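You operate a simulated robot arm through the tools that you are given. There is no shell and no other tool.

Carry out the task below with a simulated robot arm. There is one attempt and no reset: what you move stays moved.

Task
Clear and wipe the green mat, then set the grey case on it.
Fine: push the carton straight back, clear of the mat; use the teal sponge and put it back. Set down upright: grey case. What is to be rubbed or washed off counts as gone when no trace of it is left.
Where things are to end (x, y in the base frame): wide carton within 3.5 cm of [55, -52].
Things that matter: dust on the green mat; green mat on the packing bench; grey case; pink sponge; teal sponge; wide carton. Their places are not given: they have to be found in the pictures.

It is judged by the outcome, as a careful person would: the job done as asked, and still so three seconds after it is handed in. It fails if anything else is knocked over, pushed out of place, dropped, spilled or broken.

Robot
A 7-joint arm with a two-finger gripper, fixed in place. Base frame: the origin is at the foot of the arm, x ahead of it, y to its left, z up; the work surface is at about z = 88.2. Units: cm, degrees, N and s.
With the tool pointing down near the work surface it reaches from about 10 to 64 cm from the base axis. Its first joint turns from -143.0 to 143.0 degrees. Payload 1.47 kg.
The TCP is the grasp point between the finger pads, 1.6 cm short of the fingertips. In the tool frame z runs along the fingers and y along their closing line. The gripper opens to 8.7 cm. The gripper's body begins 5.5 cm behind the TCP.
Orientation is told as [roll, pitch, yaw] about the base's x, y, z axes, in that order, counted from this pose: with the fingers straight down and closing along the base's y, the tool's x points along the base's -x, its y along +y and its z along -z.

Tools
- The arm moves only by the tool move_arm. Its argument "plan" is text: rows parted by semicolons, each of 7 numbers parted by spaces: the shift along the base's x, y, z in cm, then the turn, a rotation vector about the base's x, y, z in degrees, then the gripper command, from -1 (fully open) to 1 (shut), values between in proportion. In form: x y z ax ay az gripper; .... A call has 1 to 20 rows; each row is the pose to reach, as a shift and turn from the pose commanded when the call began. Each row takes 0.2 s and may step no farther than 5 cm and 8.6 degrees from the row before; otherwise, or with a gripper value out of range, the whole call is refused. A pose out of reach is approached as far as the arm can. The call stops where the force on the tool passes 40 N (or 10 N more than at its start, if that is more) or the arm is blocked; 0.2 s more then pass. Each finger travels about 4.5 cm/s and halts on what it meets, pressing with about 28 N; the grip force reading is that of the motor and also rises with nothing between the fingers. The clock runs only during rows and for 0.2 s after the last one: add rows that repeat a pose to give the fingers time. The reply holds the time, the measured pose of the TCP, the force on the tool along the base axes, the opening and the grip force, in the units named above and with some noise, with the torque about the TCP (base axes, N m) and any sound that the robot's microphone picked up, and new pictures: "pictures" is both (left out), scene, wrist or none.
- Cameras (640 x 400 px; columns grow to the right, rows downward): "scene" is fixed at [39.97, -49.95, 147.23]; the picture's right is [1.00, -0.01, 0.00], its down [-0.01, -0.92, -0.39] and it looks along [0.01, 0.39, -0.92] (base axes); focal length 315 px, centre (320, 200). "wrist" rides on the gripper at [7.3, 1.2, -9] in the tool frame; the picture's right is [-0.16, 0.99, 0.00], its down [-0.72, -0.12, -0.68] and it looks along [-0.67, -0.11, 0.73] (tool axes); focal length 247 px, centre (320, 200).
- raise_lower(by): slides the trunk up (or, below 0, down) by that many cm; the arm rides with it, the base frame stays. It gives what a move gives, with no picture.
- point_at(camera, pixels): there is no depth. For up to 12 entries [column, row, z] of the newest picture of that camera ("zoom" is the newest enlarged one), the place [x, y] in the base frame at which the ray of that pixel passes the height z, good to about 0.2 cm. It takes no simulated time.
- zoom(camera, box): a new picture of the part [left, top, right, bottom] of that camera's present view, enlarged. It takes no simulated time.
- sign_off(): hands the job in; it is judged then, once.

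Open the gripper and draw the arm clear of the work before you hand the job in, unless the task says otherwise.

The tools are called as name(argument=value, ...) on one line, values as JSON. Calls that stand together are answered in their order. move_arm: Moves the arm, as the interface text tells. Its arguments: {"type":"object","properties":{"plan":{"type":"string"},"pictures":{"type":"string","enum":["both","scene","wrist","none"]}},"required":["plan"]} The other tools are called the same way: raise_lower (by) slides the trunk up or down; point_at (camera, pixels) gives the place at which the rays of pixels pass given heights; zoom (camera, box) takes an enlarged picture of a part of a camera's view; sign_off () hands the job in.

At the start:

```text
time_s: 0.0
tcp_pos: [24.39, -29.68, 114.85]
tcp_rot: [0.0, 0.0, -0.1]
wrist_force: [-0.6, -0.4, 0.1]
moment: [-0.02, 0.01, -0.01]
opening: 8.72
grip_force: 0.1
trunk travel left (down, up): [-87.5, 36.5]
```

scene: 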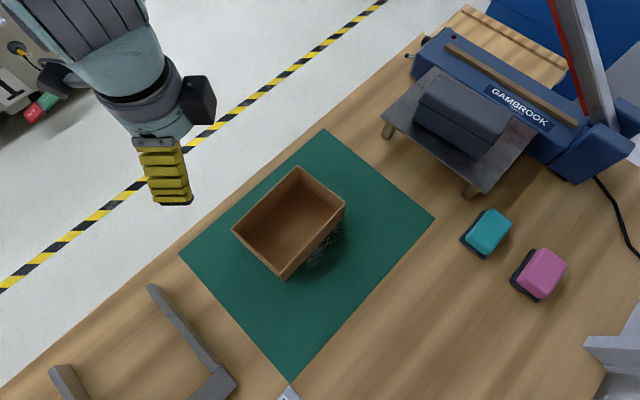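
wrist: 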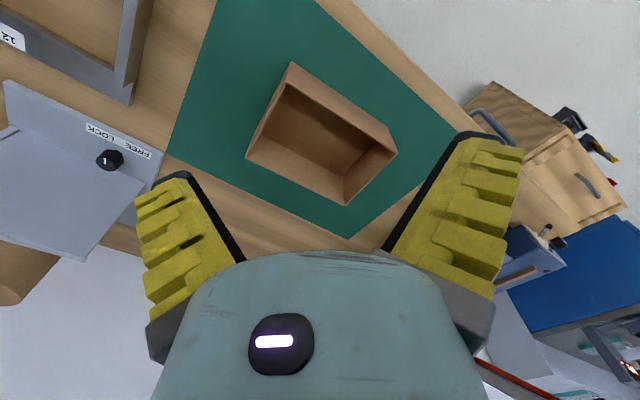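

The scene picture shows the carton on the green mat around (290,222), dust beside it near (325,250), the teal sponge at (487,233), the pink sponge at (540,273), and a grey case on the tray at (460,115). I'll enlarge and locate these.

zoom(camera="scene", box=[170, 120, 450, 390])

point_at(camera="scene", pixels=[[323, 129, 88.2], [435, 217, 88.2], [290, 384, 88.2], [179, 253, 88.2], [283, 279, 88.2], [320, 250, 88.2], [487, 233, 90], [540, 273, 90], [460, 115, 95], [200, 220, 88.2]])

zoom(camera="scene", box=[370, 20, 640, 310])

```text
1.48 times, centred on (310, 255) of scene
```

zoom: 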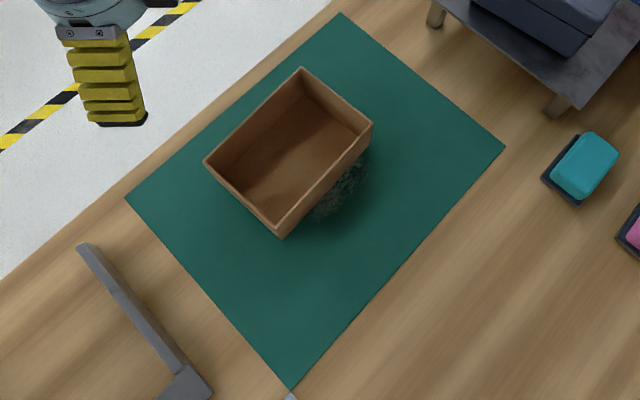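

```text
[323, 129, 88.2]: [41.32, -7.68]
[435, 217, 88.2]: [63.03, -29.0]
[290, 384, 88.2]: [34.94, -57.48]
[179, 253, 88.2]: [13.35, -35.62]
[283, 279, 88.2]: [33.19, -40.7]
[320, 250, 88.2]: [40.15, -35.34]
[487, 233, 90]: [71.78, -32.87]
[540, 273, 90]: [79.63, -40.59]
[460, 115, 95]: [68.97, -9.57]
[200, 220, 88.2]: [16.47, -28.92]
```

```text
1.38 times, centred on (505, 165) of scene
```

zoom: 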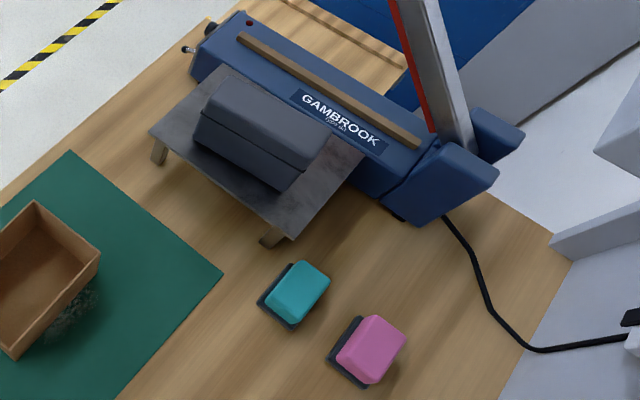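

Mat corners come out at about (41,-8), (63,-29), (35,-57), (13,-36). I need finer pictures of the carton, sponges and case to work out their heights.

zoom(camera="scene", box=[220, 150, 370, 290])

zoom(camera="scene", box=[440, 190, 580, 310])

zoom(camera="scene", box=[370, 50, 550, 210])

zoom(camera="wrist", box=[230, 40, 420, 220])

```text
2.86 times, centred on (295, 220) of scene
```

zoom: 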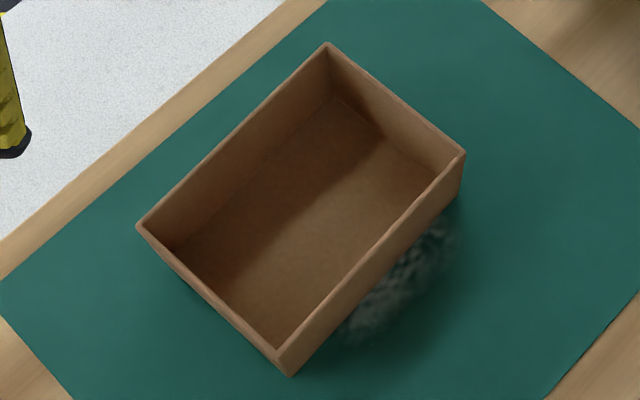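

```text
3.33 times, centred on (510, 250) of scene
```

zoom: 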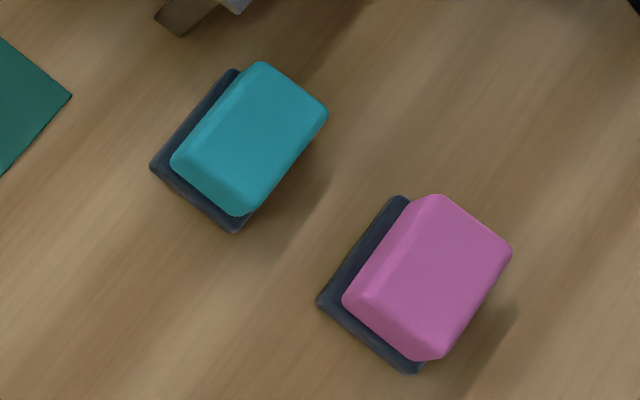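

```text
2.50 times, centred on (460, 130) of scene
```

zoom: 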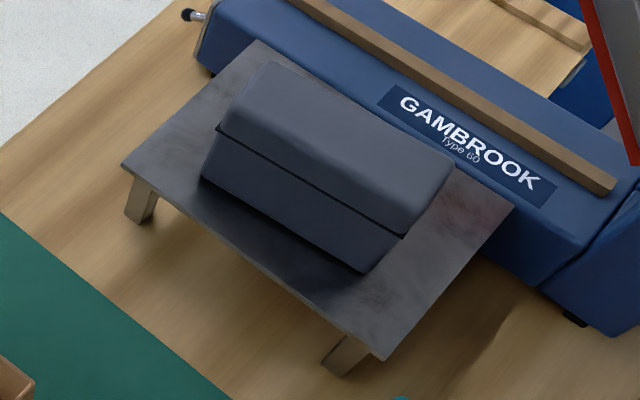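

```text
2.22 times, centred on (325, 130) of wrist
```

zoom: 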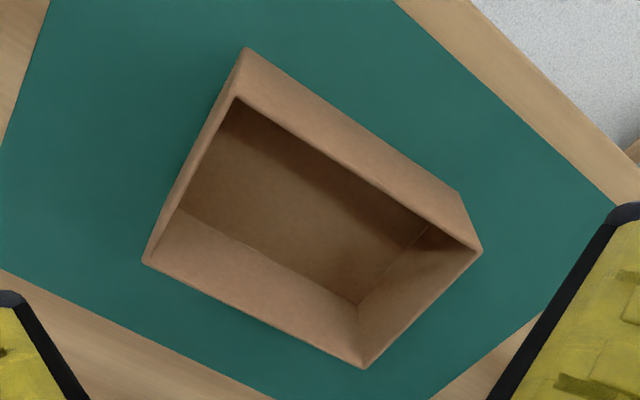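

The zooms show carton rim corners at scene px (297,165), (345,204), (281,273), (231,229) with bottom corners at (345,217) and (285,281). I query these at several heights to find the carton's height and footprint.

point_at(camera="scene", pixels=[[344.7, 217.2, 88.4], [285.2, 281.5, 88.4], [345.3, 203.9, 94], [345.3, 203.9, 97], [281, 273.1, 94], [281, 273.1, 97], [297.4, 165.5, 94], [297.4, 165.5, 97], [231, 228.7, 94], [231, 228.7, 97], [297.4, 165.5, 99], [231, 228.7, 99]])

point_at(camera="wrist", pixels=[[292.6, 61.5, 88.4], [388, 126.4, 88.4], [287.6, 83.6, 94], [287.6, 83.6, 97], [398, 152.5, 94], [398, 152.5, 97], [343.9, 205.2, 94], [343.9, 205.2, 97], [246.2, 158.4, 94], [246.2, 158.4, 97]])

```text
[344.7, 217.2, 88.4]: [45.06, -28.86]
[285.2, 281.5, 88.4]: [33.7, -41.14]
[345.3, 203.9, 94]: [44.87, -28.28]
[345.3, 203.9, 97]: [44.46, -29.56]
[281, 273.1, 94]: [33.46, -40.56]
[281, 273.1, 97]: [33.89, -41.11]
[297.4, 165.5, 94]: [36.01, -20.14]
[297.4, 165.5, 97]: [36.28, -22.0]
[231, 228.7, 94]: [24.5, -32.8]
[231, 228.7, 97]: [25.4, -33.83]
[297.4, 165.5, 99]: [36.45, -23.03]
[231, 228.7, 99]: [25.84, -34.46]
```

```text
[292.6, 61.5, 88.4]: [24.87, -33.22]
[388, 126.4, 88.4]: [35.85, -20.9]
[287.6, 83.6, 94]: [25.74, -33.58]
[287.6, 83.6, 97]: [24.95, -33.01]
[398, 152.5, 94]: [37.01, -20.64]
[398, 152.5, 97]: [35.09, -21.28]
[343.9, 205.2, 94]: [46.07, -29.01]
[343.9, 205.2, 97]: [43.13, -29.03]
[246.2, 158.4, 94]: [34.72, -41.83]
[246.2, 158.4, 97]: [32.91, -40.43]
```

Carton: footprint about 12 x 16.5 cm, rim near z≈95.3, centre near (34.9,-31.0), long side at ~47.5°. Next I turn the wrist to -45° and rise a little so the wrist camera can look along the push direction and at the target area, sponges and case.

move_arm(plan="1 0 2 0 0 -8 -1; 2 0 4 0 0 -16 -1; 3 0 6 0 0 -24 -1; 4 0 8 0 0 -32 -1; 5 0 9 0 0 -40 -1; 6 0 10 0 0 -45 -1; 6 0 10 0 0 -45 -1")

```text
time_s: 1.6
tcp_pos: [29.28, -24.74, 120.22]
tcp_rot: [1.0, -2.2, -45.8]
wrist_force: [0.3, 0.5, 0.0]
moment: [0.02, -0.01, -0.01]
opening: 8.7
grip_force: 0.1
out of reach, approached as far as the arm can: row 1, 2, 3, 4, 5, 6, 7
trunk travel left (down, up): [-87.5, 36.5]
```

scene: 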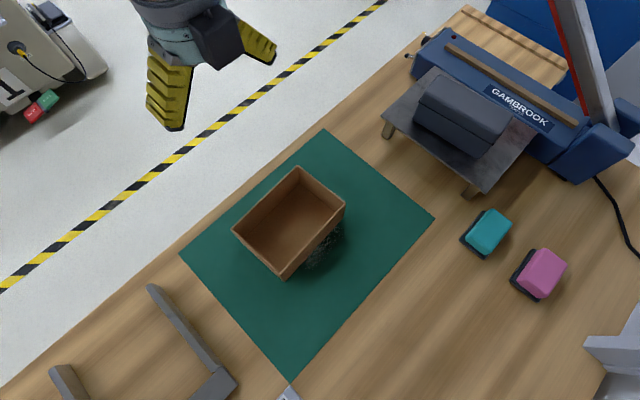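
wrist: 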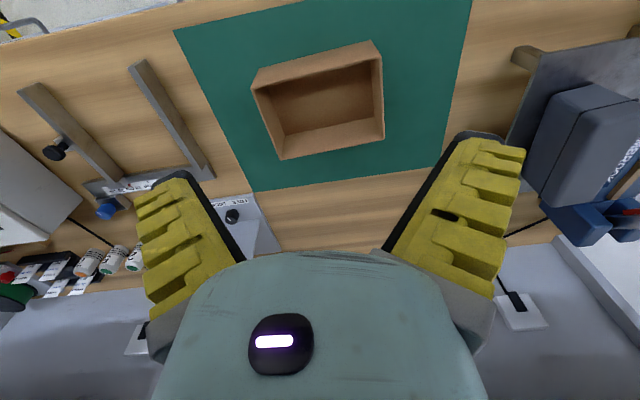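

The raise at this trunk height was out of reach, so the trunk is the limit. The new wrist picture shows the strip behind the mat; I check where the back bench edge (row ~245) and the "FREE LOCK" device (240,215) are relative to the carton's target.

point_at(camera="wrist", pixels=[[254, 191, 88.2], [440, 168, 88.2], [280, 252, 88.2], [262, 200, 88.2], [375, 247, 88.2], [232, 215, 90], [510, 150, 88.2], [550, 240, 88.2], [105, 208, 88.2], [212, 175, 88.2]])

zoom(camera="wrist", box=[180, 140, 420, 290])

zoom(camera="scene", box=[230, 290, 420, 400])

```text
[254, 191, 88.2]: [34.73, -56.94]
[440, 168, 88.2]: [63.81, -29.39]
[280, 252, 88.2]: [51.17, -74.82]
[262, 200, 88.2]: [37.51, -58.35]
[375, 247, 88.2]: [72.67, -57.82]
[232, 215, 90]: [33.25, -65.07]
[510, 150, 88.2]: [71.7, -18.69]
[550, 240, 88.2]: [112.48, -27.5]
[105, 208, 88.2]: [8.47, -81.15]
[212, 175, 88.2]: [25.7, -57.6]
```

```text
2.67 times, centred on (300, 215) of wrist
```

zoom: 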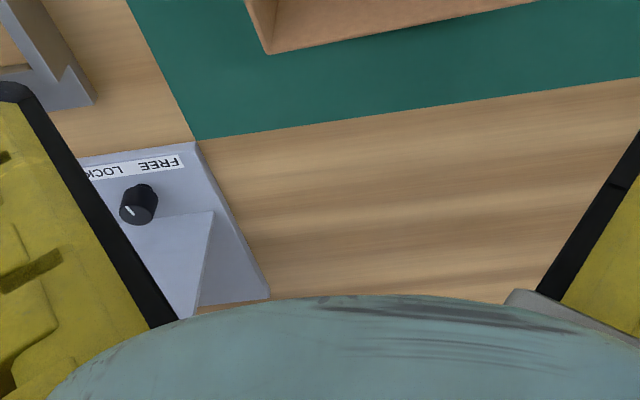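

```text
3.37 times, centred on (325, 345) of scene
```

zoom: 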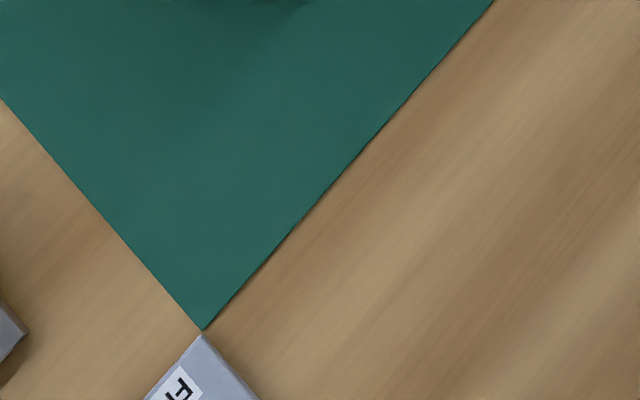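

The strip behind the mat is clear: the device's edge passes ~10 cm from where the carton's corner will end. The wrist sits too high for the shoulder, so I raise the trunk 20 cm to gain outward reach.

raise_lower(by=20)

```text
time_s: 3.8
tcp_pos: [29.27, -24.86, 140.12]
tcp_rot: [0.9, -2.2, -45.5]
wrist_force: [-0.4, 0.1, 0.1]
moment: [0.02, -0.02, -0.01]
opening: 8.75
grip_force: 0.0
trunk travel left (down, up): [-107.5, 16.5]
```

TCP is now at z=140. I do a move down of 15 cm to see how the commanded reference behaves and get a fresh view.

move_arm(plan="0 0 -4 0 0 0 -1; 0 0 -8 0 0 0 -1; 0 0 -12 0 0 0 -1; 0 0 -16 0 0 0 -1; 0 0 -16 0 0 0 -1")

```text
time_s: 5.0
tcp_pos: [29.04, -24.72, 124.1]
tcp_rot: [0.9, -2.2, -45.5]
wrist_force: [0.1, 0.4, -0.2]
moment: [0.02, -0.01, 0.02]
opening: 8.7
grip_force: 0.0
trunk travel left (down, up): [-107.5, 16.5]
```

scene: 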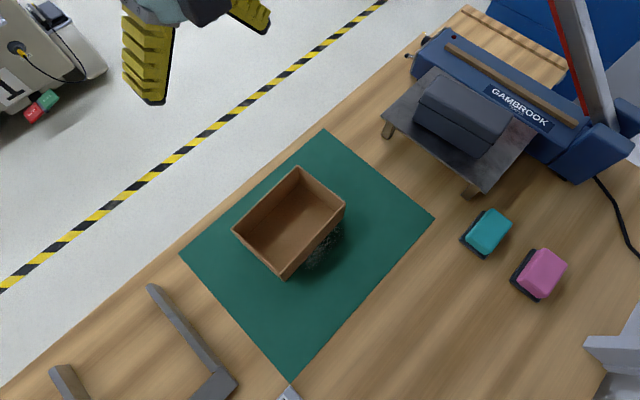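
wrist: 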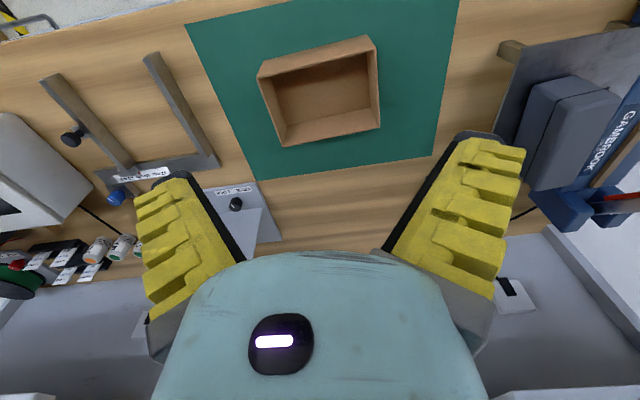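

The shift took effect from where the arm actually was. I enlarge the carton in this wrist view to refine its corners before lining up the push.

zoom(camera="wrist", box=[240, 20, 400, 160])

zoom(camera="wrist", box=[480, 10, 640, 180])

```text
2.86 times, centred on (320, 90) of wrist
```

zoom: 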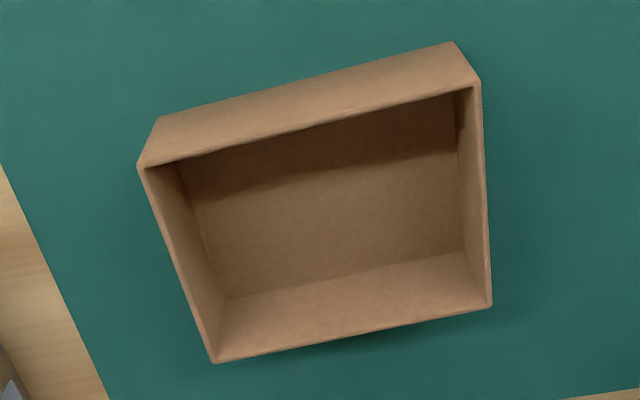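

```text
2.35 times, centred on (560, 95) of wrist
```

zoom: 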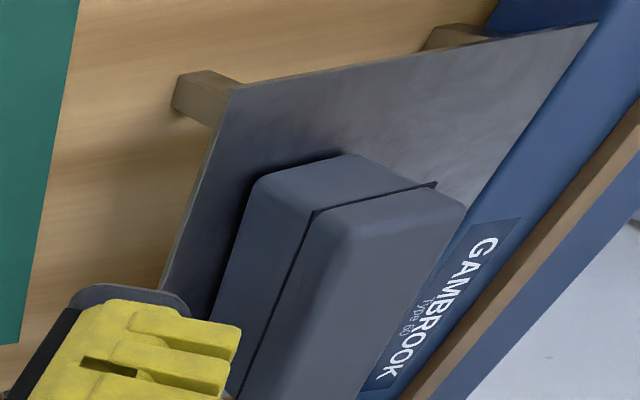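

The first zoom gives carton near-bottom corners at wrist px (263.0,61.3) and (367.2,34.8), and rim corners. I query them.

point_at(camera="wrist", pixels=[[263.0, 61.3, 88.4], [367.2, 34.8, 88.4], [257.1, 77.8, 95.3], [376.3, 48.7, 95.3], [283.3, 146.6, 95.3], [379.8, 127.1, 95.3], [257.1, 77.8, 96.3], [376.3, 48.7, 96.3]])

```text
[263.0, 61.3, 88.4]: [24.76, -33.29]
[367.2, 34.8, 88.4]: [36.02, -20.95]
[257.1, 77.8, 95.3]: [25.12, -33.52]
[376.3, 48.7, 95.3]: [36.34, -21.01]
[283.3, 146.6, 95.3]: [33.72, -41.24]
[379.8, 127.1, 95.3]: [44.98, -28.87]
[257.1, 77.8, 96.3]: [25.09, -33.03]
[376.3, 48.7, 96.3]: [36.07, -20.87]
```

Refined carton: centre (34.95,-31.1), near face midpoint (30.5,-27.1), outward normal at -42°. I line up the open fingers parallel to the near face, tilt the tool ~20° outward for reach, and descend in front of the near face to z≈100.

move_arm(plan="-0.4 0 -4 -4.2 -4.2 1.2 -1; -0.8 0 -8 -8.4 -8.4 2.4 -1; -1.24 0.06 -12 -12.5 -12.7 3.5 -1; -1.24 0.06 -16 -12.5 -12.7 3.5 -1; -1.24 0.06 -20 -12.5 -12.7 3.5 -1; -1.24 0.06 -24 -12.5 -12.7 3.5 -1; -1.24 0.06 -24 -12.5 -12.7 3.5 -1")

```text
time_s: 6.6
tcp_pos: [27.88, -24.51, 100.79]
tcp_rot: [0.7, -20.1, -42.1]
wrist_force: [0.3, -1.9, 1.3]
moment: [0.06, 0.02, 0.05]
opening: 8.69
grip_force: 0.0
out of reach, approached as far as the arm can: row 6, 7
trunk travel left (down, up): [-107.5, 16.5]
```

scene: 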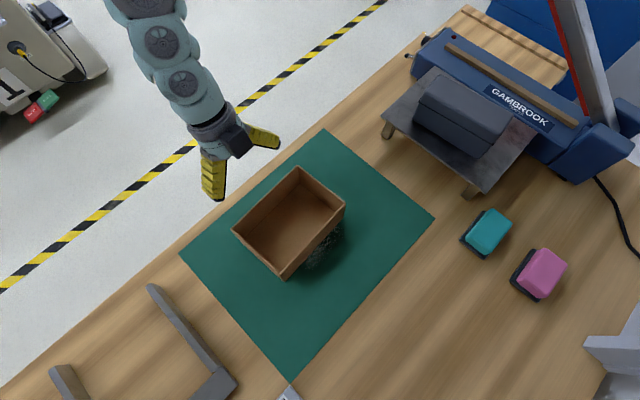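
wrist: 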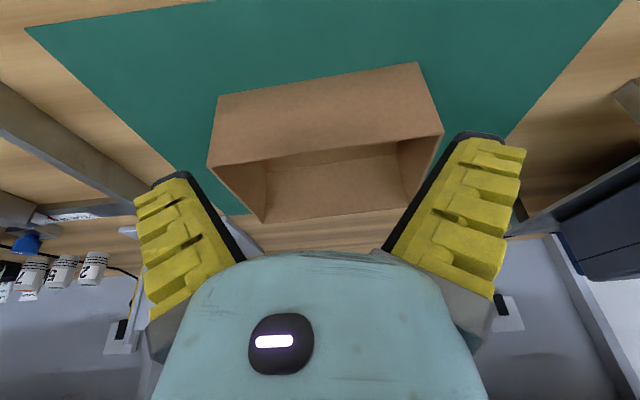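

The fingers are centred on the near face with ~1.5 cm gap (tilt 20°, yaw -42°), but at this close range the arm folds to its limit. Lowering the trunk 9.3 cm carries the fingers down to z≈91.5, and the far end stays reachable.

raise_lower(by=-9.3)

```text
time_s: 7.8
tcp_pos: [27.73, -24.34, 91.35]
tcp_rot: [0.7, -19.9, -42.1]
wrist_force: [-0.4, -0.5, 0.2]
moment: [0.01, 0.02, 0.02]
opening: 8.69
grip_force: 0.0
trunk travel left (down, up): [-98.2, 25.8]
```

TCP is at (27.7,-24.3,91.35), ~1.8 cm short of the face. I approach and push the first ~12 cm gently along the line to the target, then look.

move_arm(plan="0.7 -0.63 0 0 0 0 -1; 1.31 -1.18 0 0 0 0 -1; 2.0 -1.9 0 0 0 0 -1; 3.04 -2.99 0 0 0 0 -1; 4.08 -4.07 0 0 0 0 -1; 5.12 -5.15 0 0 0 0 -1; 6.16 -6.24 0 0 0 0 -1; 7.2 -7.32 0 0 0 0 -1; 8.23 -8.4 0 0 0 0 -1; 9.0 -9.2 0 0 0 0 -1; 9.61 -9.84 0 0 0 0 -1; 9.61 -9.84 0 0 0 0 -1")

```text
time_s: 10.4
tcp_pos: [36.07, -32.03, 95.67]
tcp_rot: [0.7, -19.9, -42.0]
wrist_force: [-0.2, 0.4, -0.1]
moment: [-0.02, 0.0, -0.01]
opening: 8.69
grip_force: 0.2
out of reach, approached as far as the arm can: row 2, 3, 4, 5, 6, 7, 8, 9, 10, 11, 12
trunk travel left (down, up): [-98.2, 25.8]
```

scene: 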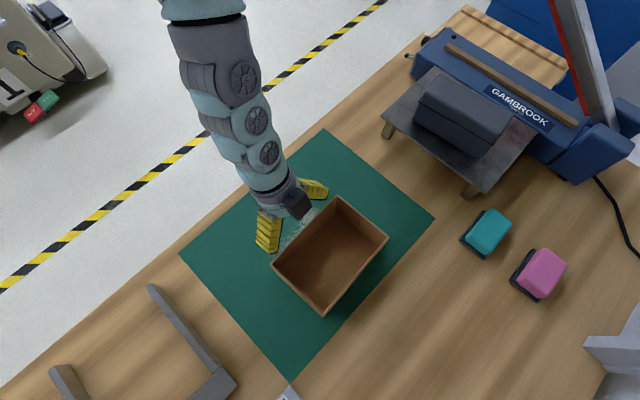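
wrist: 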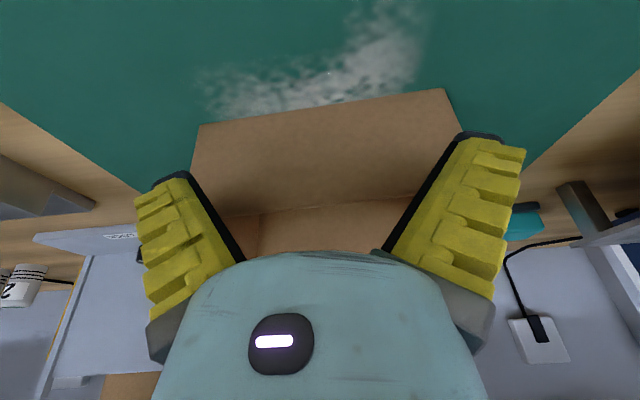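

The carton moved ~10 cm straight, but the arm hit a limit and rose to z=95.7. Before pushing on I want to learn the reach: I back off, rise to z≈101 (above the 95.7 rim) and test extending outward over the carton.

move_arm(plan="-1.5 1.4 0 0 0 0 -1; -1.5 1.4 3 0 0 0 -1; -1.5 1.4 6 0 0 0 -1; 1 -1 6 0 0 0 -1; 4 -4 6 0 0 0 -1; 7 -7 6 0 0 0 -1; 10 -10 6 0 0 0 -1; 13 -13 6 0 0 0 -1; 13 -13 6 0 0 0 -1", pictures="both")

```text
time_s: 12.4
tcp_pos: [45.89, -39.35, 104.79]
tcp_rot: [0.7, -19.9, -42.0]
wrist_force: [0.6, -0.1, -0.8]
moment: [0.0, 0.02, -0.02]
opening: 8.67
grip_force: 0.0
out of reach, approached as far as the arm can: row 1, 6, 7, 8, 9
trunk travel left (down, up): [-98.2, 25.8]
```

scene: 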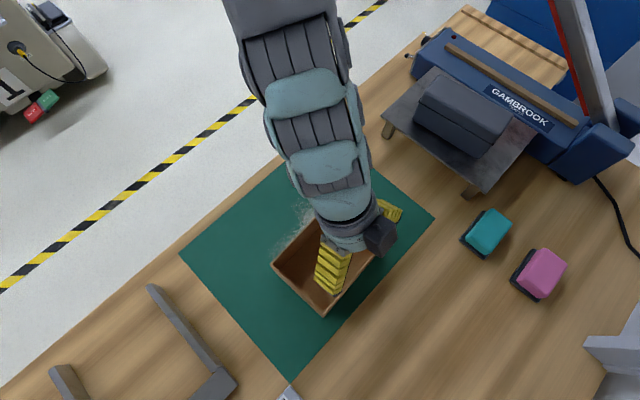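
wrist: 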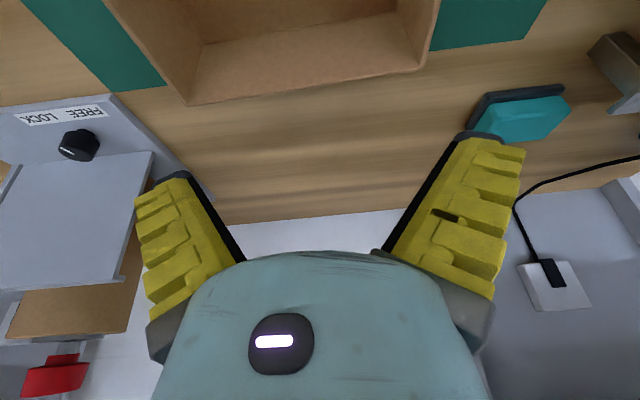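

The reach test stopped at about r=60 with the 20° outward tilt, so the tilt itself seems to restrict it. I raise the trunk 10 cm for free space and then test other tool tilts safely.

raise_lower(by=10)

move_arm(plan="0 0 0 4.4 5 0 -1; 0 0 0 8.9 10 0 -1; 0 0 0 13.4 14.9 0 -1; 1.5 -1.4 0 13.4 14.9 0 -1; 3 -2.8 0 13.4 14.9 0 -1; 4.5 -4.2 0 13.4 14.9 0 -1; 6 -5.6 0 13.4 14.9 0 -1; 7.5 -7 0 13.4 14.9 0 -1; 9 -8.4 0 13.4 14.9 0 -1; 9 -8.4 0 13.4 14.9 0 -1")

```text
time_s: 13.8
tcp_pos: [45.8, -39.45, 114.59]
tcp_rot: [0.6, -19.8, -42.1]
wrist_force: [0.1, -0.1, 0.2]
moment: [0.03, -0.03, -0.01]
opening: 8.7
grip_force: 0.0
trunk travel left (down, up): [-108.2, 15.8]
```

```text
time_s: 16.0
tcp_pos: [47.36, -36.6, 119.53]
tcp_rot: [0.6, 0.0, -42.1]
wrist_force: [-0.4, 0.0, -0.2]
moment: [-0.03, 0.01, -0.02]
opening: 8.7
grip_force: 0.1
out of reach, approached as far as the arm can: row 1, 2, 3, 4, 5, 6, 7, 8, 9, 10
trunk travel left (down, up): [-108.2, 15.8]
```

scene: 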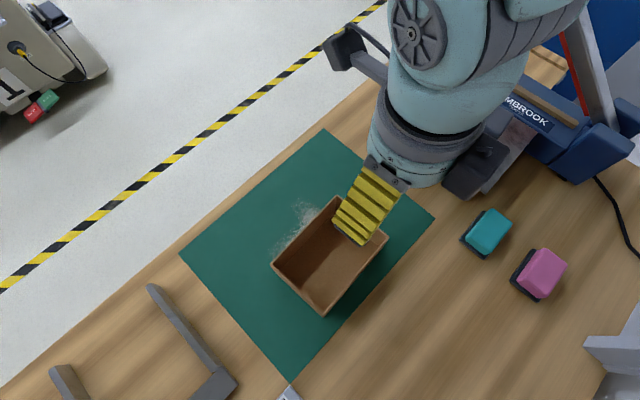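
wrist: 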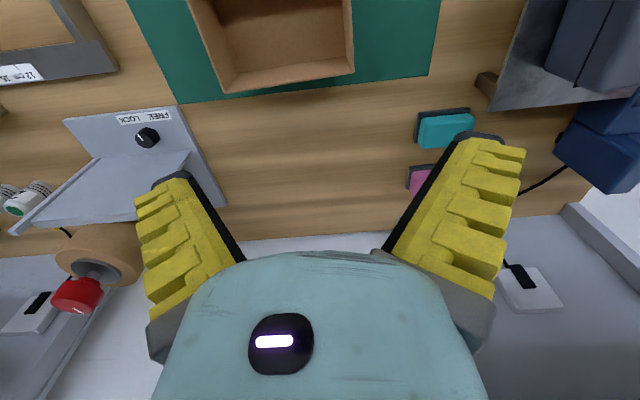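

Tool-down limit here was r≈60 at 99 cm relative height, pulling inward and up: the shoulder is above the wrist, so lowering the trunk should give more reach. I test it by first moving the arm up relative to the trunk.

move_arm(plan="-2 1.5 2 0 0 0 -1; -3.7 2.9 5 0 0 0 -1; -3.7 2.9 9 0 0 0 -1; -3.7 2.9 13 0 0 0 -1; -3.7 2.9 17 0 0 0 -1; -3.7 2.9 17 0 0 0 -1")

```text
time_s: 17.4
tcp_pos: [45.11, -36.22, 134.96]
tcp_rot: [0.6, 0.2, -42.1]
wrist_force: [-1.8, -1.4, 0.2]
moment: [0.05, -0.09, -0.03]
opening: 8.68
grip_force: 0.1
out of reach, approached as far as the arm can: row 4, 5, 6
trunk travel left (down, up): [-108.2, 15.8]
```

scene: 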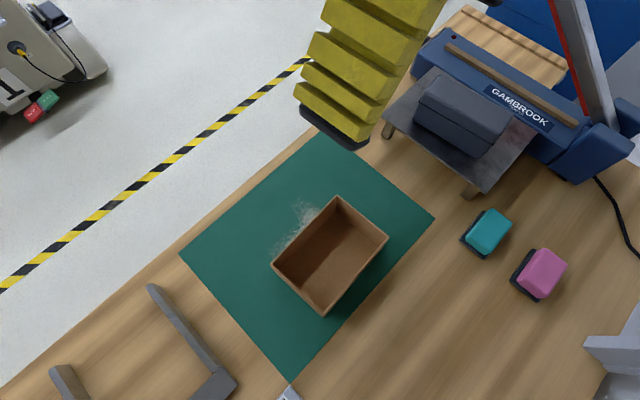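
wrist: 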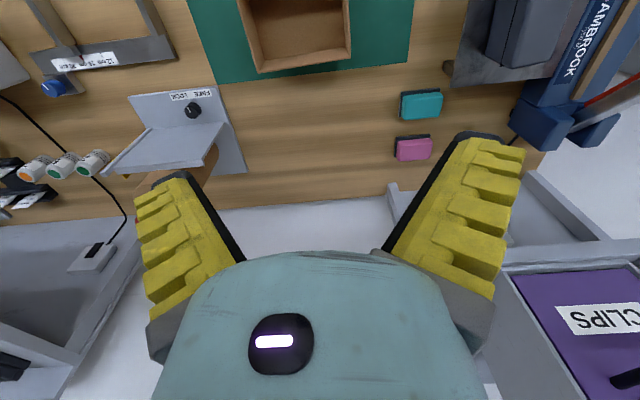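

That position was limited the other way (pushed outward/down), which suggests the wrist needs an outward tilt when the shoulder is closer to working height. I test in free air: tilt 20° outward at this relative height and extend toward r≈68.

move_arm(plan="0 0 0 -4.4 -5 0 -1; 0 0 0 -8.9 -10 0 -1; 0 0 0 -13.4 -14.9 0 -1; 1 -2.5 -1 -13.4 -14.9 0 -1; 2.5 -5 -2 -13.4 -14.9 0 -1; 4 -7.5 -3 -13.4 -14.9 0 -1; 5 -10 -3 -13.4 -14.9 0 -1; 5 -10 -3 -13.4 -14.9 0 -1")

```text
time_s: 19.2
tcp_pos: [50.27, -46.41, 132.25]
tcp_rot: [0.7, -20.0, -42.2]
wrist_force: [0.2, 0.7, 0.6]
moment: [-0.01, 0.02, -0.01]
opening: 8.7
grip_force: 0.0
out of reach, approached as far as the arm can: row 1, 2, 3, 4
trunk travel left (down, up): [-108.2, 15.8]
```

scene: 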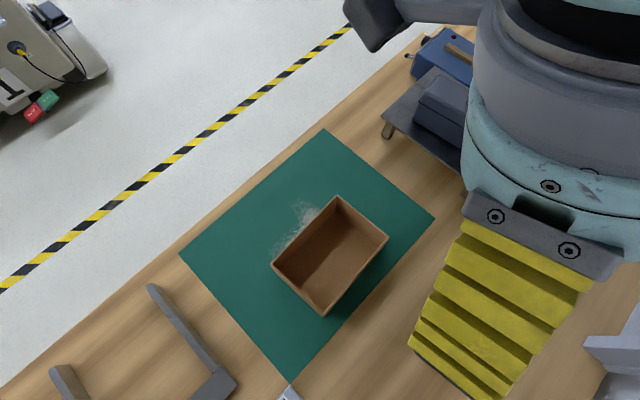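
wrist: 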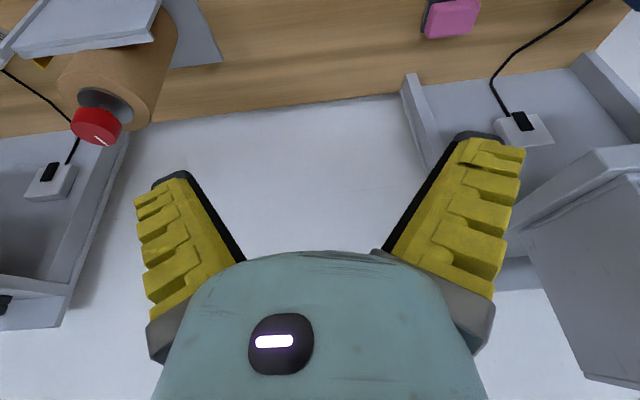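

With 20° tilt, (50.3,-46.4) is reached comfortably at 111.6 cm relative height, i.e. the push end will work with the trunk about 20 below its start. I check in air that the present near-face position (~(35,-31)) is also reachable at that relative height.

move_arm(plan="-3 3 0 0 0 0 -1; -6 6 0 0 0 0 -1; -9 9 0 0 0 0 -1; -12 12 0 0 0 0 -1; -15.3 15.4 0 0 0 0 -1; -15.3 15.4 0 0 0 0 -1")

zoom(camera="scene", box=[250, 180, 410, 330])

```text
time_s: 20.6
tcp_pos: [36.67, -42.08, 130.75]
tcp_rot: [0.7, -19.9, -42.0]
wrist_force: [-0.1, -0.1, 1.0]
moment: [0.0, 0.01, -0.03]
opening: 8.71
grip_force: 0.0
out of reach, approached as far as the arm can: row 2, 3, 4, 5, 6
trunk travel left (down, up): [-108.2, 15.8]
```

scene: 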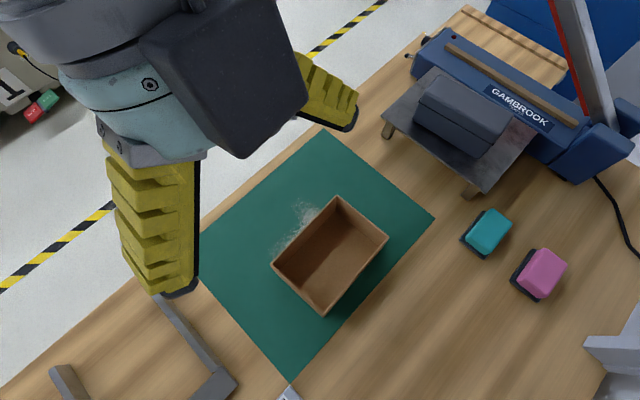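
wrist: 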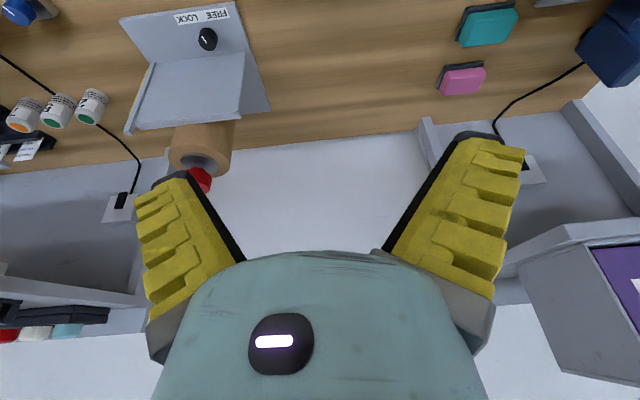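

```text
2.67 times, centred on (330, 255) of scene
```

zoom: 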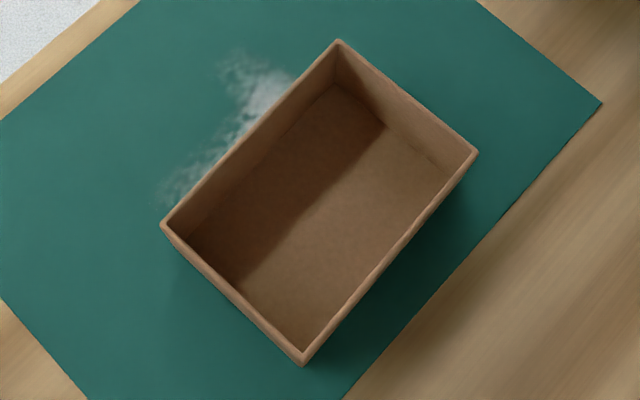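

The inner region is not reachable at that relative height, so an in-between trunk setting (~-10, relative height ~102) should suit the whole push. Carton rim corners are now at scene px (336.7,195.1), (388.8,237.0), (323.6,311.9), (270.4,264.4); I locate them and move the arm in air to behind the carton.

point_at(camera="scene", pixels=[[336.7, 195.1, 95.6], [388.8, 237.0, 95.6], [323.6, 311.9, 95.6], [270.4, 264.4, 95.6]])

move_arm(plan="-0.5 2.5 -2 0 0 0 -1; -1 5 -4 0 0 0 -1; -1.5 7.5 -6 0 0 0 -1; -2 10 -6 0 0 0 -1; -2.4 12.5 -6 0 0 0 -1; -2.4 12.5 -6 0 0 0 -1")

```text
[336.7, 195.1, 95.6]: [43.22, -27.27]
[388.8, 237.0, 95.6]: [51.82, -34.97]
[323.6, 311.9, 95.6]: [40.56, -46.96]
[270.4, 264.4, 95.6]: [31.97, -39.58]
```

```text
time_s: 22.0
tcp_pos: [36.58, -42.14, 130.7]
tcp_rot: [0.7, -19.9, -42.0]
wrist_force: [0.4, 0.4, 0.2]
moment: [0.02, -0.01, 0.03]
opening: 8.71
grip_force: 0.1
out of reach, approached as far as the arm can: row 1, 2, 3, 4, 5, 6
trunk travel left (down, up): [-108.2, 15.8]
```

scene: 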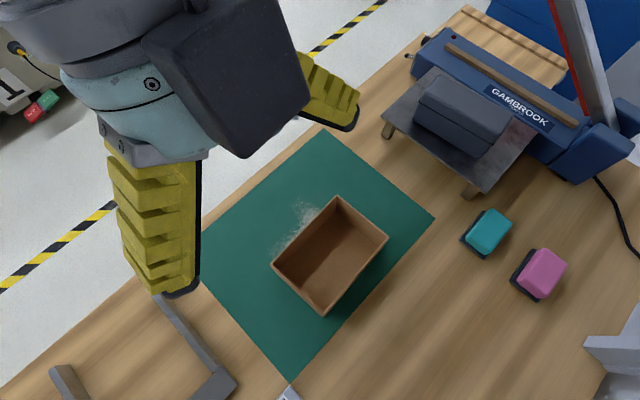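
wrist: 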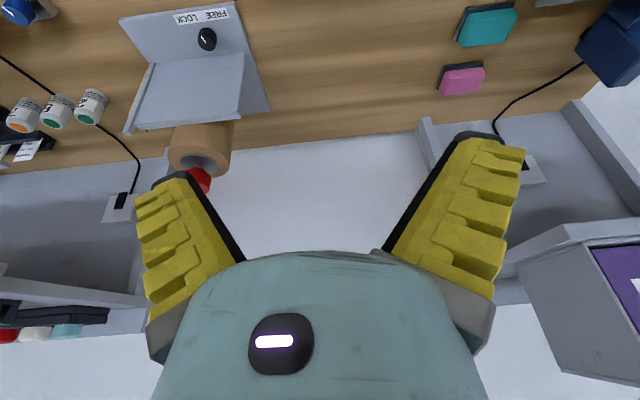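

The arm is caught in a joint corner here. I retrace outward to the pose that worked, then go lower before coming inward.

move_arm(plan="3 -1 0 0 0 0 -1; 6 -2 0 0 0 0 -1; 9 -3 0 0 0 0 -1; 12 -4 0 0 0 0 -1; 13 -4 -3 0 0 0 -1; 13 -4 -6 0 0 0 -1; 13 -4 -9 0 0 0 -1; 11 -2 -11 0 0 0 -1; 8 1 -13 0 0 0 -1; 5 4 -13 0 0 0 -1; 2 7 -13 0 0 0 -1; -1 10 -13 0 0 0 -1; -1 10 -13 0 0 0 -1")

```text
time_s: 24.8
tcp_pos: [44.0, -29.36, 118.17]
tcp_rot: [-1.7, -21.3, -23.5]
wrist_force: [-0.1, -0.6, -0.7]
moment: [0.04, -0.03, 0.02]
opening: 8.68
grip_force: 0.0
out of reach, approached as far as the arm can: row 6, 7, 8, 12
trunk travel left (down, up): [-108.2, 15.8]
stopped in row 13: the arm was blocked; the commanded pose is now the measured one
```

scene: 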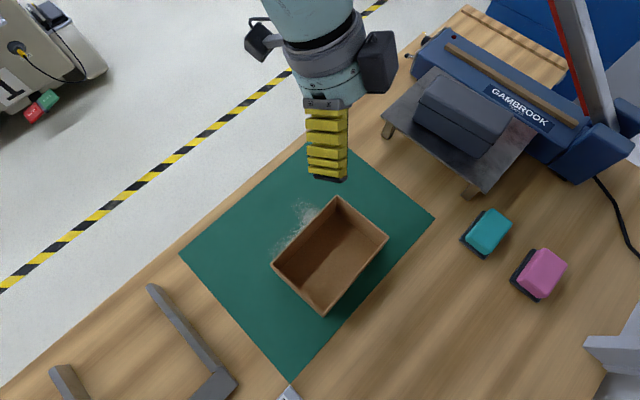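
wrist: 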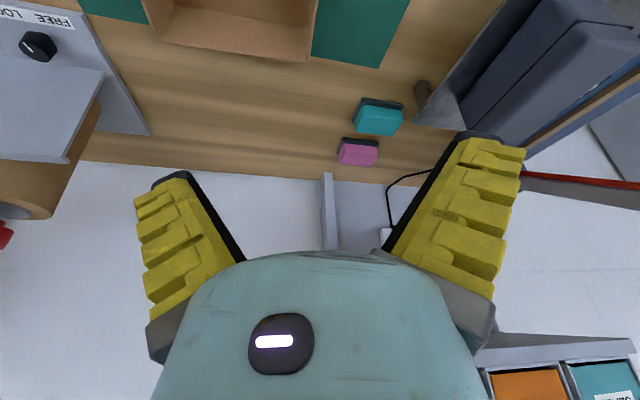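

The arm reconfigured itself mid-move and was flagged blocked, now hanging freely at (44,-29,118). I turn back to yaw -42 and ease inward to behind the carton, still high above everything.

move_arm(plan="0 0 0 0 0 -3 -1; -1 0 0 0 0 -6 -1; -2 0 0 0 0 -9 -1; -4 0 0 0 0 -12 -1; -6 0 0 0 0 -15 -1; -8 -0.4 0 0 0 -18.5 -1; -10 -0.8 0 0 0 -18.5 -1; -10 -0.8 0 0 0 -18.5 -1; -10 -0.8 0 0 0 -18.5 -1")

```text
time_s: 25.9
tcp_pos: [45.26, -26.8, 117.02]
tcp_rot: [-1.9, -21.3, -25.0]
wrist_force: [-0.1, -0.6, 0.0]
moment: [-0.01, 0.02, -0.03]
opening: 8.71
grip_force: 0.1
out of reach, approached as far as the arm can: row 2, 3, 4, 5
trunk travel left (down, up): [-108.2, 15.8]
stopped in row 5: the arm was blocked; the commanded pose is now the measured one
```

scene: 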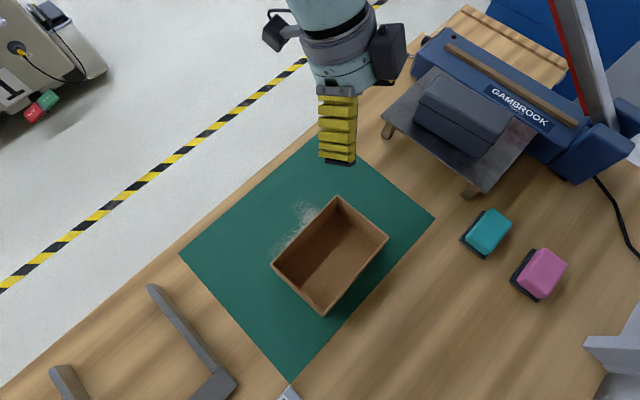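
wrist: 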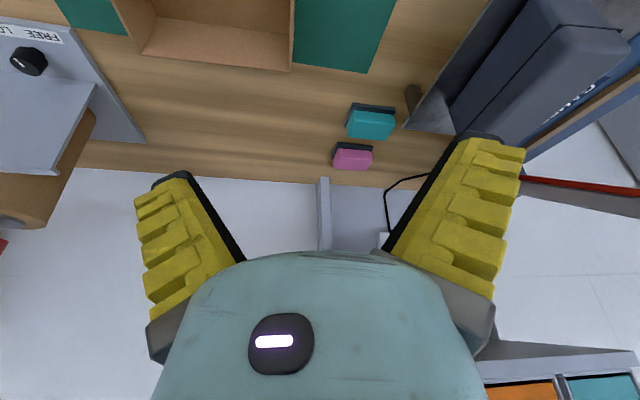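

Blocked again with no wrist force, so an upstream link or joint limit is in the way. I try the direction toward the starting attitude (yaw rising toward 0, tilt reduced) to free the arm.

move_arm(plan="0 0 0 0 4 4 -1; 0 0 0 0 8 8 -1; -1 0 0 0 12 12 -1; -2 0 0 0 16 16 -1; -3 -0.5 0 0 20 20 -1; -3 -0.5 0 0 20 20 -1")

```text
time_s: 27.3
tcp_pos: [42.15, -27.44, 117.02]
tcp_rot: [-7.2, -2.1, -3.7]
wrist_force: [0.5, -0.7, 0.7]
moment: [0.02, 0.02, 0.01]
opening: 8.72
grip_force: 0.1
trunk travel left (down, up): [-108.2, 15.8]
```

scene: 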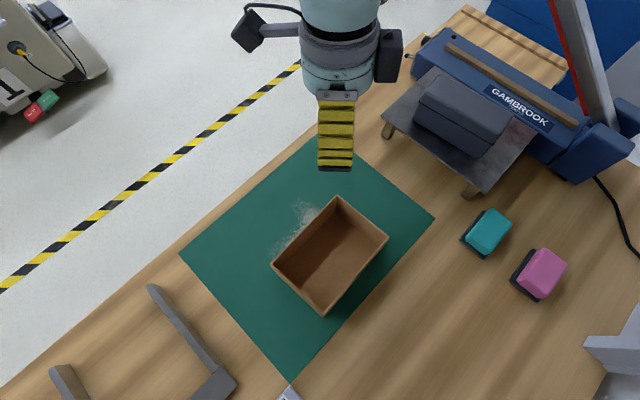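
wrist: 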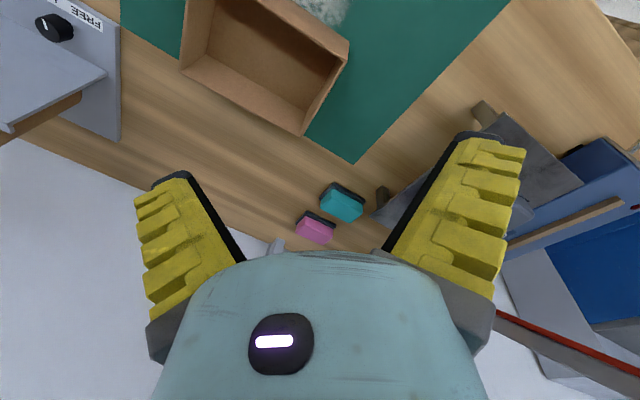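

Freed, with no out-of-reach flags at yaw≈-4. I level the tool and move in air toward behind the carton, then try turning yaw back to -42 in small steps.

move_arm(plan="-2 -0.5 0 3.6 1.2 1 -1; -4 -1 0 7.2 2.4 3 -1; -6 -1.5 0 7.2 2.4 3 -1; -8 -2 0 7.2 2.4 3 -1; -8 -2 0 7.2 2.4 -4 -1; -8 -2 0 7.2 2.4 -11 -1; -8 -2 0 7.2 2.4 -18 -1; -8 -2 0 7.2 2.4 -25 -1; -8 -2 0 7.2 2.4 -32 -1; -8 -2 0 7.2 2.4 -38 -1; -8 -2 0 7.2 2.4 -38 -1")

```text
time_s: 29.7
tcp_pos: [34.04, -29.55, 117.11]
tcp_rot: [-1.5, 3.0, -42.0]
wrist_force: [0.3, -0.4, -0.9]
moment: [0.04, 0.03, 0.0]
opening: 8.69
grip_force: 0.1
out of reach, approached as far as the arm can: row 1, 2, 3, 4, 5, 6, 7, 8, 9
trunk travel left (down, up): [-108.2, 15.8]
```

scene: 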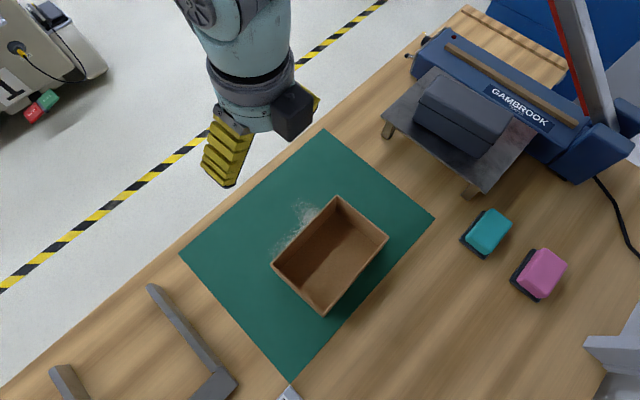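
wrist: 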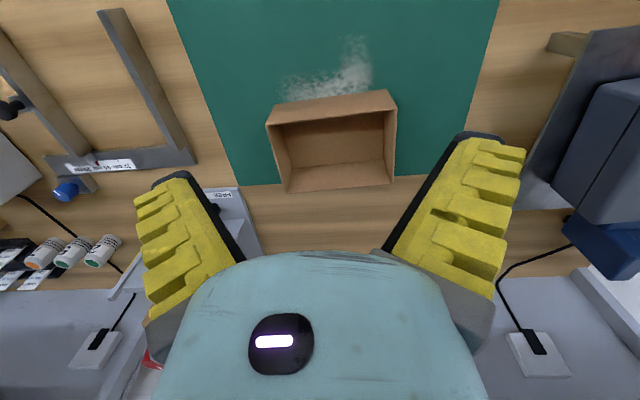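

Now at (34.0,-29.6,117.1), yaw -42, within reach. I rehearse the remaining push in free air at 102 cm relative height (z≈122.7) with ~15° outward tilt, to see whether the entire path to (49,-46.6) is reachable.

move_arm(plan="0 0 2 -4 -4.5 0 -1; 0 0 4 -8 -9 0 -1; 0 0 5.6 -12 -13.4 0 -1; 2 -2.5 5.6 -12 -13.4 0 -1; 4 -4.8 5.6 -12 -13.4 0 -1; 6 -7.0 5.6 -12 -13.4 0 -1; 8 -9.2 5.6 -12 -13.4 0 -1; 10 -11.4 5.6 -12 -13.4 0 -1; 12 -13.8 5.6 -12 -13.4 0 -1; 14 -16 5.6 -12 -13.4 0 -1; 15 -17.1 5.6 -12 -13.4 0 -1; 15 -17.1 5.6 -12 -13.4 0 -1", pictures="none")

```text
time_s: 30.5
tcp_pos: [40.56, -30.97, 119.22]
tcp_rot: [-1.8, -14.3, -32.1]
wrist_force: [-0.4, -0.4, -0.4]
moment: [-0.03, 0.02, 0.0]
opening: 8.7
grip_force: 0.0
out of reach, approached as far as the arm can: row 1, 2, 3, 4
trunk travel left (down, up): [-108.2, 15.8]
stopped in row 4: the arm was blocked; the commanded pose is now the measured one
```

The failures fit a wrist singularity: with the shoulder high, the forearm is almost vertical and tilting the tool to line up with it makes the joints flip. A vertical tool with the arm more extended should be well-conditioned, so I level the tool and go lower (z≈111, still well above the carton).

move_arm(plan="0 0 -1 3 3.7 0 -1; -0.5 0 -3 6 7.5 0 -1; -1 0 -5 9.1 11.2 0 -1; -2 0.2 -7 9.1 11.2 0 -1; -3 0.4 -8 9.1 11.2 0 -1; -3 0.4 -8 9.1 11.2 0 -1")

```text
time_s: 31.9
tcp_pos: [41.14, -27.3, 114.22]
tcp_rot: [-0.3, 0.0, -32.8]
wrist_force: [-0.1, -0.2, 0.3]
moment: [-0.03, 0.0, -0.01]
opening: 8.69
grip_force: 0.0
out of reach, approached as far as the arm can: row 2, 3, 4, 5, 6
trunk travel left (down, up): [-108.2, 15.8]
```

scene: 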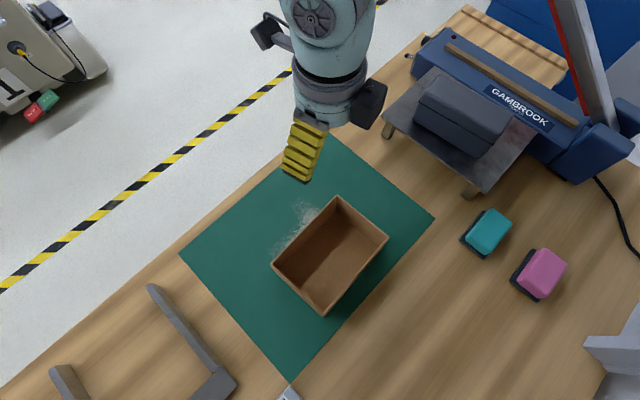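
wrist: 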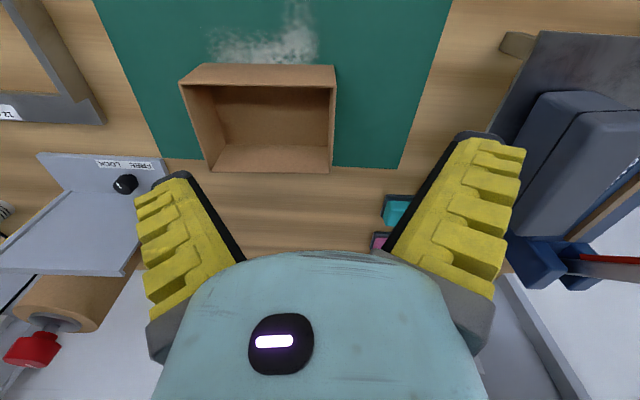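

The arm can't extend that low here. The far, tilted pose at 111 relative height was well-behaved, so I return to it and test going higher relative to the trunk with more tilt (i.e. a lower trunk at work).

move_arm(plan="1 -2 4 0 0 -3 -1; 2 -5 8 0 0 -6 -1; 3.5 -8 12 0 0 -9.5 -1; 5 -11 15 0 0 -9.5 -1; 6.5 -14 17.5 -2 -2 -9.5 -1; 8 -17 18 -6 -6 -9.5 -1; 9 -19 18 -10 -11 -9.5 -1; 9.2 -19.2 18 -13.4 -14.9 -9.5 -1; 9.2 -19.2 18 -13.4 -14.9 -9.5 -1", pictures="none")

```text
refused: row 2 steps farther than a row can; nothing moved
```

Row 2 stepped 5.1 cm; I use slightly smaller steps for the same path.

move_arm(plan="1 -2 3.5 0 0 -3 -1; 2 -4.5 7 0 0 -6 -1; 3.3 -7 10.5 0 0 -9.5 -1; 4.8 -10 13.5 0 0 -9.5 -1; 6.3 -13 16 -2 -2 -9.5 -1; 7.8 -16 18 -6 -6 -9.5 -1; 9 -19 18 -10 -11 -9.5 -1; 9.2 -19.2 18 -13.4 -14.9 -9.5 -1; 9.2 -19.2 18 -13.4 -14.9 -9.5 -1", pictures="none")

```text
time_s: 33.9
tcp_pos: [51.29, -41.21, 131.4]
tcp_rot: [-3.0, -20.3, -42.8]
wrist_force: [0.5, 0.4, -0.1]
moment: [-0.01, -0.01, 0.01]
opening: 8.69
grip_force: 0.1
out of reach, approached as far as the arm can: row 1, 2, 3, 4, 5, 6, 7, 8, 9
trunk travel left (down, up): [-108.2, 15.8]
```

It ended 5 cm short in y. I repeat the remaining bit to see whether it converges with more time.

move_arm(plan="-0.3 -1.7 0.3 0 0 0 -1; -0.6 -3.4 0.6 0 0 0 -1; -1 -5.2 0.8 0 0 0 -1; -1 -5.2 0.8 0 0 0 -1; -1 -5.2 0.8 0 0 0 -1", pictures="scene")

```text
time_s: 35.1
tcp_pos: [51.18, -40.89, 131.79]
tcp_rot: [-2.7, -20.2, -42.8]
wrist_force: [-0.7, -0.1, -0.7]
moment: [-0.01, -0.06, 0.05]
opening: 8.69
grip_force: 0.0
out of reach, approached as far as the arm can: row 1, 2, 3, 4, 5
trunk travel left (down, up): [-108.2, 15.8]
```

scene: 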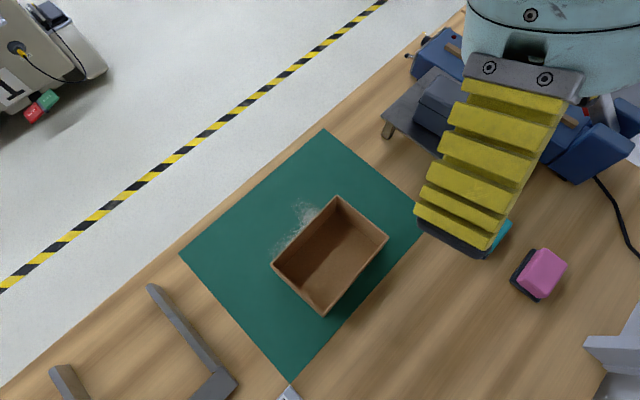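

Still held at y≈-41, as if a roll joint is at its limit. I test which way the yaw is free here by turning it +40° on the spot while heading for the same point.

move_arm(plan="0 0 0 0 0 8 -1; 0 0 0 0 0 16 -1; 0 0 0 0 0 24 -1; 0 0 0 0 0 32 -1; 0 0 0 0 0 40 -1; 0 -2 0 0 0 40 -1; 0 -4 0 0 0 40 -1; 0 -5.5 0 0 0 40 -1; 0 -5.5 0 0 0 40 -1", pictures="scene")

```text
time_s: 37.1
tcp_pos: [50.69, -45.16, 131.37]
tcp_rot: [-1.5, -19.8, -2.5]
wrist_force: [0.1, 0.4, -1.2]
moment: [-0.02, -0.03, 0.02]
opening: 8.69
grip_force: 0.0
out of reach, approached as far as the arm can: row 1, 2, 3, 4, 5, 6, 8, 9
trunk travel left (down, up): [-108.2, 15.8]
```

scene: 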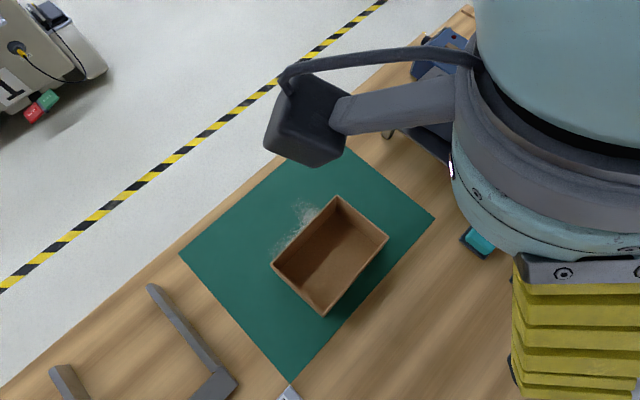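

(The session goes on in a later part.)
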